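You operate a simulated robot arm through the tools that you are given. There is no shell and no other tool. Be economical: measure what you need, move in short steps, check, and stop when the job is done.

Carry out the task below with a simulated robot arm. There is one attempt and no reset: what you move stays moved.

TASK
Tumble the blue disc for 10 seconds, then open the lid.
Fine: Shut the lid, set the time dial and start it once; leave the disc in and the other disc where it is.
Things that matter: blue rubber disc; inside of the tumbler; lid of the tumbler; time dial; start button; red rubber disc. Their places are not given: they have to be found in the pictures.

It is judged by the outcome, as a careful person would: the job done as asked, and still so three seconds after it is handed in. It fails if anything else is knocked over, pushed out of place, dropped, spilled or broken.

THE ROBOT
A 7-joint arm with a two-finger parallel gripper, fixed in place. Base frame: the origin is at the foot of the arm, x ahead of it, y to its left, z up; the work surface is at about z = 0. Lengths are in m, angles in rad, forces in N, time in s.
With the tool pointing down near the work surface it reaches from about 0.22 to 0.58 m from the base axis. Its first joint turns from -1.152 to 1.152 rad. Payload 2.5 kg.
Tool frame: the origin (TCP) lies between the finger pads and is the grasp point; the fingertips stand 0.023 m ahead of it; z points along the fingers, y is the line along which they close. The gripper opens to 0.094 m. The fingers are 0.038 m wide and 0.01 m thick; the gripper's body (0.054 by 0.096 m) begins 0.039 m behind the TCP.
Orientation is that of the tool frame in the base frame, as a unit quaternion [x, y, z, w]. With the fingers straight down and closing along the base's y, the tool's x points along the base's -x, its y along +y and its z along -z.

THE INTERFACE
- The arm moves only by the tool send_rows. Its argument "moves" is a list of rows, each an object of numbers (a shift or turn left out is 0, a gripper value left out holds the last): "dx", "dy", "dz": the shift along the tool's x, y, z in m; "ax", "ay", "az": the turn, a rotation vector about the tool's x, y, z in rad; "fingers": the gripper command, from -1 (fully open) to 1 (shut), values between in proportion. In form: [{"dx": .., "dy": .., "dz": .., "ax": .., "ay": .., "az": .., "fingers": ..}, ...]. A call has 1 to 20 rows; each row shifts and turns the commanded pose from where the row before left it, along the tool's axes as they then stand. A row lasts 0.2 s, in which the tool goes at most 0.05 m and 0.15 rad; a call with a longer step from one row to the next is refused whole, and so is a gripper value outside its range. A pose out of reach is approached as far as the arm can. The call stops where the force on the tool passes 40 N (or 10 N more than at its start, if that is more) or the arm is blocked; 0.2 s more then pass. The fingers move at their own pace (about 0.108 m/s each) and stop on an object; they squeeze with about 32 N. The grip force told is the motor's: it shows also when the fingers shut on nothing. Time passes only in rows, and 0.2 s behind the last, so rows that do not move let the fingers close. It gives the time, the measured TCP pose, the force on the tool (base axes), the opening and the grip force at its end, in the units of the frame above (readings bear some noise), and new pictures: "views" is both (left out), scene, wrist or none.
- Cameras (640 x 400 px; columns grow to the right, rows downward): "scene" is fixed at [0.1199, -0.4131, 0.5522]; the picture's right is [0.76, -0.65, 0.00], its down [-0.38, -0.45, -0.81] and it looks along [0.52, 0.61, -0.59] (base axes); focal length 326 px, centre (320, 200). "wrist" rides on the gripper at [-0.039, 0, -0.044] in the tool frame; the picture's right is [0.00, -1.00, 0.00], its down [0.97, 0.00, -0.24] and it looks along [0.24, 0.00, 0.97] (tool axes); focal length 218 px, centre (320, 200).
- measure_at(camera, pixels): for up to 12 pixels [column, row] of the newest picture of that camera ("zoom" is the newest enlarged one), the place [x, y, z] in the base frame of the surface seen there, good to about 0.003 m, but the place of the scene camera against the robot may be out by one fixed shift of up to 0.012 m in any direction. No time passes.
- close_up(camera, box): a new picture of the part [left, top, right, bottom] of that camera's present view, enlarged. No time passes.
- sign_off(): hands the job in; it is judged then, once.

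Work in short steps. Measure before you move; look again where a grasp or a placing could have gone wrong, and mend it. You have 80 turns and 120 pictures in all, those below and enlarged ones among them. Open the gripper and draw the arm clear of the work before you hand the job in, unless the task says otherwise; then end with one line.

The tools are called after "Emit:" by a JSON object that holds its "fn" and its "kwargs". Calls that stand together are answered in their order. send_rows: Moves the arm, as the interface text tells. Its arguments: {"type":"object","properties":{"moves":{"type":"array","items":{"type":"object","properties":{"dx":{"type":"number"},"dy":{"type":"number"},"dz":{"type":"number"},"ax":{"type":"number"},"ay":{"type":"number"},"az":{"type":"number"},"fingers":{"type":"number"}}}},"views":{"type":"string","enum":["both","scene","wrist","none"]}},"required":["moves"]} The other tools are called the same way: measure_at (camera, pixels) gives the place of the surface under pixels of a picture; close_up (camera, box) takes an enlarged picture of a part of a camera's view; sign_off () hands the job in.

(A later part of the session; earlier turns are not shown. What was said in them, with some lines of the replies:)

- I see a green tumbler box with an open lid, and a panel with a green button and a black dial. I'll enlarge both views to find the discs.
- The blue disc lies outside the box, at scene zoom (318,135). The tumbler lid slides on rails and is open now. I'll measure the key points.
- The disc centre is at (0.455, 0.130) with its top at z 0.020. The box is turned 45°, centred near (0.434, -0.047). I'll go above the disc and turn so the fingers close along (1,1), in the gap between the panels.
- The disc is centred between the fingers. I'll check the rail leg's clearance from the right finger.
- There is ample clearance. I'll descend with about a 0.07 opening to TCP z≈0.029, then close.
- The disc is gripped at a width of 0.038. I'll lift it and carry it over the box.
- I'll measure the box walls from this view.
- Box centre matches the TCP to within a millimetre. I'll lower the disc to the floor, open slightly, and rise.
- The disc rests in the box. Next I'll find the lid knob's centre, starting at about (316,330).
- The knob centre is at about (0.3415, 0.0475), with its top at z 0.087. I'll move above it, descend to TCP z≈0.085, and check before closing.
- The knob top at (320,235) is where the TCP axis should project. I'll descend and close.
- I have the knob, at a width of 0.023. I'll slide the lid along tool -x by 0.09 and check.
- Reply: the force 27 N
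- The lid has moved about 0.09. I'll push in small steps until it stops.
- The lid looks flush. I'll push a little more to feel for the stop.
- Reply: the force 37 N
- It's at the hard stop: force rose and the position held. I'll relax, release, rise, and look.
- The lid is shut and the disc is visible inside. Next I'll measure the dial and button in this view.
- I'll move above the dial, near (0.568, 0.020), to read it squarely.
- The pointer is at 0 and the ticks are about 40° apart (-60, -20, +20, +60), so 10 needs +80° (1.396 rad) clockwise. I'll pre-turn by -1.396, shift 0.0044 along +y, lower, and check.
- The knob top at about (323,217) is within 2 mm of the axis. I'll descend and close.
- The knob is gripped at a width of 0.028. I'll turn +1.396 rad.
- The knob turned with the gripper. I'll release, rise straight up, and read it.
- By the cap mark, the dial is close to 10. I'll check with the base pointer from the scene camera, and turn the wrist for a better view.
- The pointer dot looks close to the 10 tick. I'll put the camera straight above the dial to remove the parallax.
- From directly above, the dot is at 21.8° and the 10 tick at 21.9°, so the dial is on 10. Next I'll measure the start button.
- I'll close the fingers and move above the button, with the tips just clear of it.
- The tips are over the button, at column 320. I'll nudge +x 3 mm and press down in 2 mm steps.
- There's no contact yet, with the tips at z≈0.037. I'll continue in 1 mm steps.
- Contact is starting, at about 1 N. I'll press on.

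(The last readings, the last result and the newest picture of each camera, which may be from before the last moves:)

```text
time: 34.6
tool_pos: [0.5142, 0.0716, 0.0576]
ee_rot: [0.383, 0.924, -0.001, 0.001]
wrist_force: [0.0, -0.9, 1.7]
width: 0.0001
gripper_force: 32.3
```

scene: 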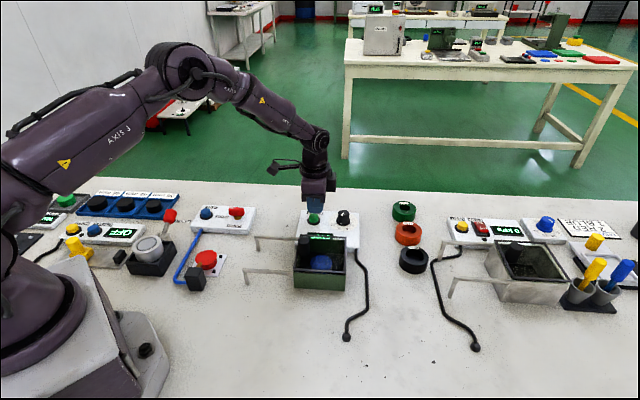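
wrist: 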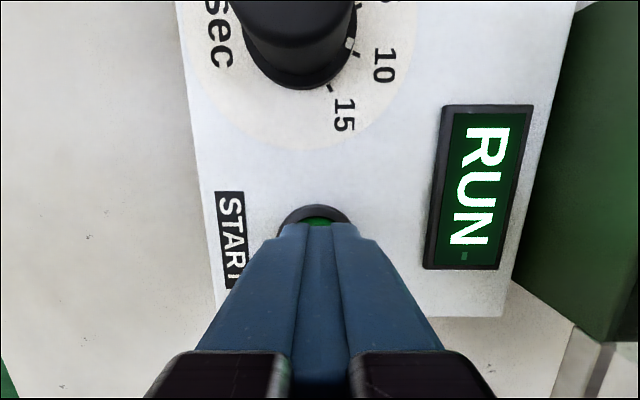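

The display shows RUN. I'll rise straight up and move over the lid knob while it runs.

Emit:
{"fn": "send_rows", "kwargs": {"moves": [{"dz": -0.03}, {"dz": -0.05}, {"dz": -0.05}, {"dx": 0.0015, "dy": -0.0344}, {"dx": 0.0015, "dy": -0.0344}, {"dx": 0.0015, "dy": -0.0344}, {"dx": 0.0015, "dy": -0.0344}, {"fingers": -0.1}, {}, {}]}}

```text
time: 36.8
tool_pos: [0.4116, -0.023, 0.1897]
ee_rot: [0.383, 0.924, 0.0, 0.0]
wrist_force: [0.4, -0.4, 1.2]
width: 0.0518
gripper_force: 0.0
```

scene: 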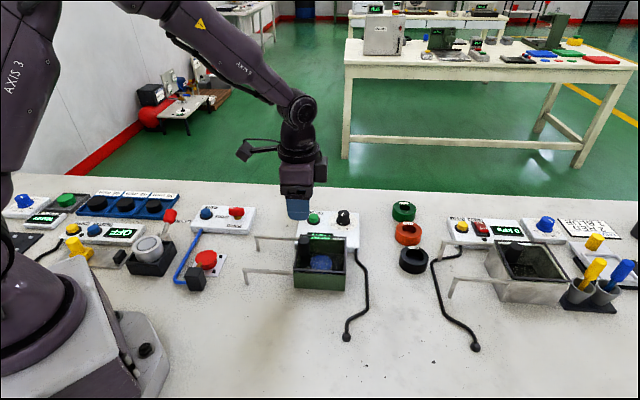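
wrist: 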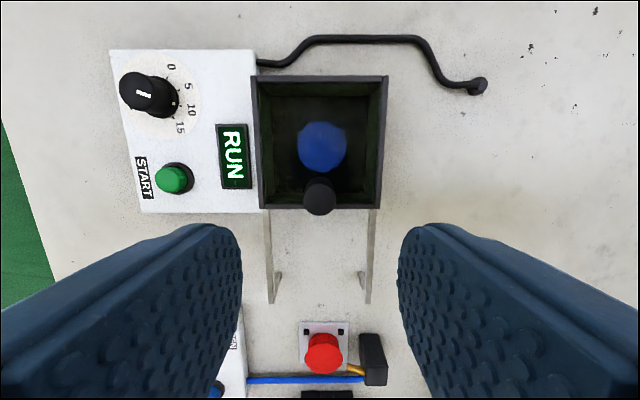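

It's running. I'll wait it out without moving.

Emit:
{"fn": "send_rows", "kwargs": {"moves": [{}, {}, {}, {}, {}, {}, {}, {}, {}, {}, {}, {}, {}, {}, {}, {}, {}, {}, {}, {}], "views": "none"}}

Emit:
{"fn": "send_rows", "kwargs": {"moves": [{}, {}, {}, {}, {}, {}, {}, {}, {}, {}, {}, {}, {}, {}, {}, {}, {}, {}, {}, {}], "views": "wrist"}}

```text
time: 41.0
tool_pos: [0.411, -0.0225, 0.1911]
ee_rot: [0.382, 0.924, 0.0, 0.0]
wrist_force: [-0.5, 0.2, -0.4]
width: 0.0516
gripper_force: 0.0
```

```text
time: 45.2
tool_pos: [0.4106, -0.023, 0.1914]
ee_rot: [0.383, 0.924, 0.0, 0.0]
wrist_force: [-0.1, -0.4, 0.5]
width: 0.0517
gripper_force: 0.0
```

wrist: 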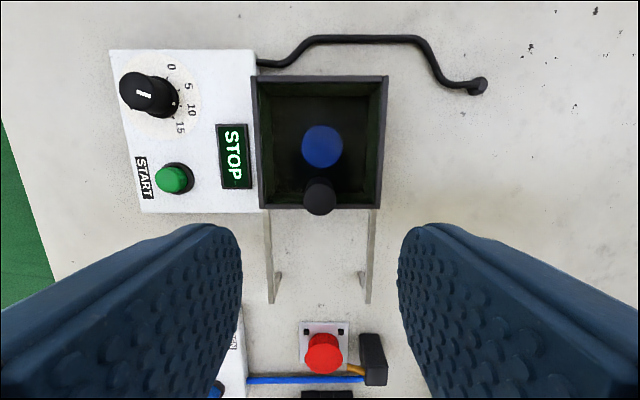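

The display shows STOP, so the cycle has finished. I'll go down, grip the lid knob, and slide it back.

Emit:
{"fn": "send_rows", "kwargs": {"moves": [{"dx": -0.002, "dz": 0.035}, {"dz": 0.035}, {"dz": 0.025}, {"dz": 0.01}, {}, {"fingers": 1}, {}, {}, {}], "views": "wrist"}}

Emit:
{"fn": "send_rows", "kwargs": {"moves": [{"dx": 0.008}, {"dx": 0.015}, {"dx": 0.015}, {"dx": 0.015}, {"dx": 0.015}, {"dx": 0.015}, {"dx": 0.009}, {"dx": 0.003}, {}]}}

```text
time: 47.2
tool_pos: [0.4147, -0.0254, 0.081]
ee_rot: [0.382, 0.924, 0.0, 0.001]
wrist_force: [-1.1, -2.8, -3.7]
width: 0.0234
gripper_force: 44.8
```

wrist: 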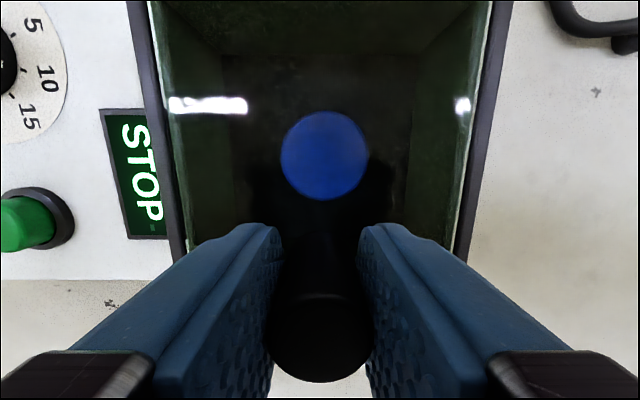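

```text
time: 49.2
tool_pos: [0.3444, 0.0437, 0.0809]
ee_rot: [0.383, 0.924, 0.0, -0.001]
wrist_force: [-18.0, -16.1, 18.4]
width: 0.0233
gripper_force: 45.1
```

scene: 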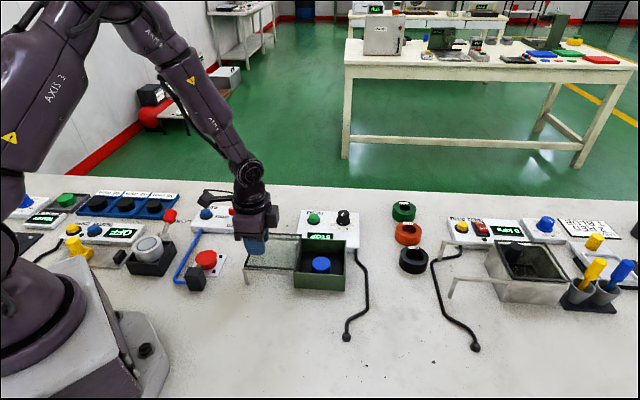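
wrist: 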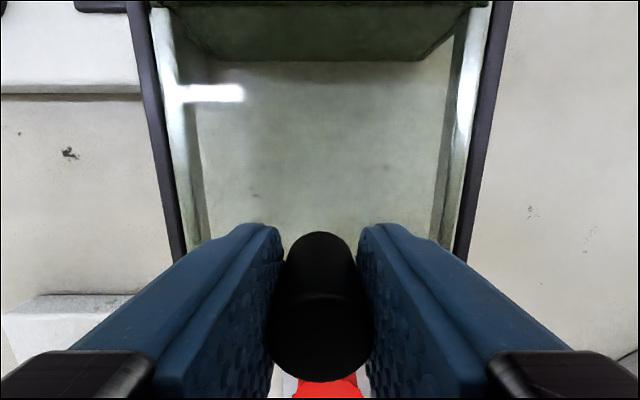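

The lid has travelled 0.0987, nearly its full range. I'll nudge it the last 2 mm, relax, release, and rise.

Emit:
{"fn": "send_rows", "kwargs": {"moves": [{"dx": 0.002}, {}, {"dx": -0.002}, {"fingers": -0.1}, {}, {"dz": -0.03}, {"dz": -0.04}, {"dz": -0.05}, {"dz": -0.04}, {}]}}

Emit:
{"fn": "close_up", "kwargs": {"camera": "scene", "box": [180, 180, 380, 305]}}

```text
time: 51.4
tool_pos: [0.345, 0.0428, 0.2447]
ee_rot: [0.383, 0.924, 0.0, 0.0]
wrist_force: [0.3, -0.1, 0.3]
width: 0.0516
gripper_force: 0.1
```

scene: 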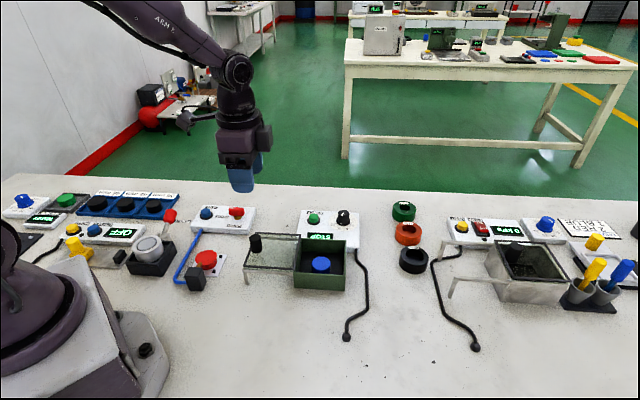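
wrist: 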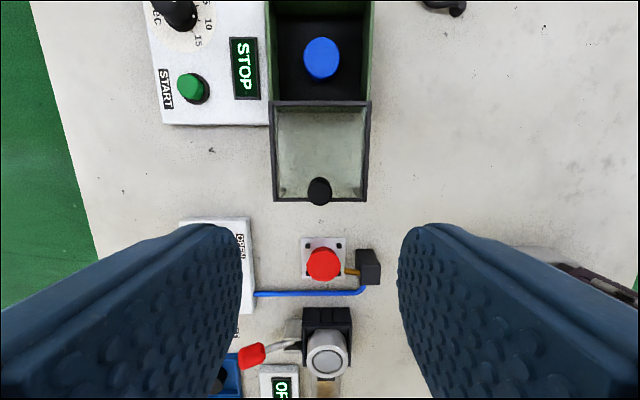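

```text
3.20 times, centred on (280, 242) of scene
```

zoom: 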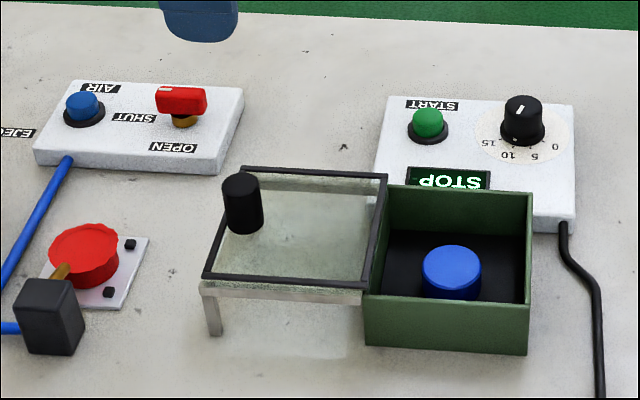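

The lid is fully open and back at its starting position. The tumbled blue disc is in the box, the red disc hasn't moved, the display shows STOP, and the arm is clear.

Emit:
{"fn": "sign_off", "kwargs": {}}

```text
The job is handed in.
```

The blue disc was tumbled once with the dial set to 10 seconds; the lid is now open, the disc is still inside, and the red disc was not touched.
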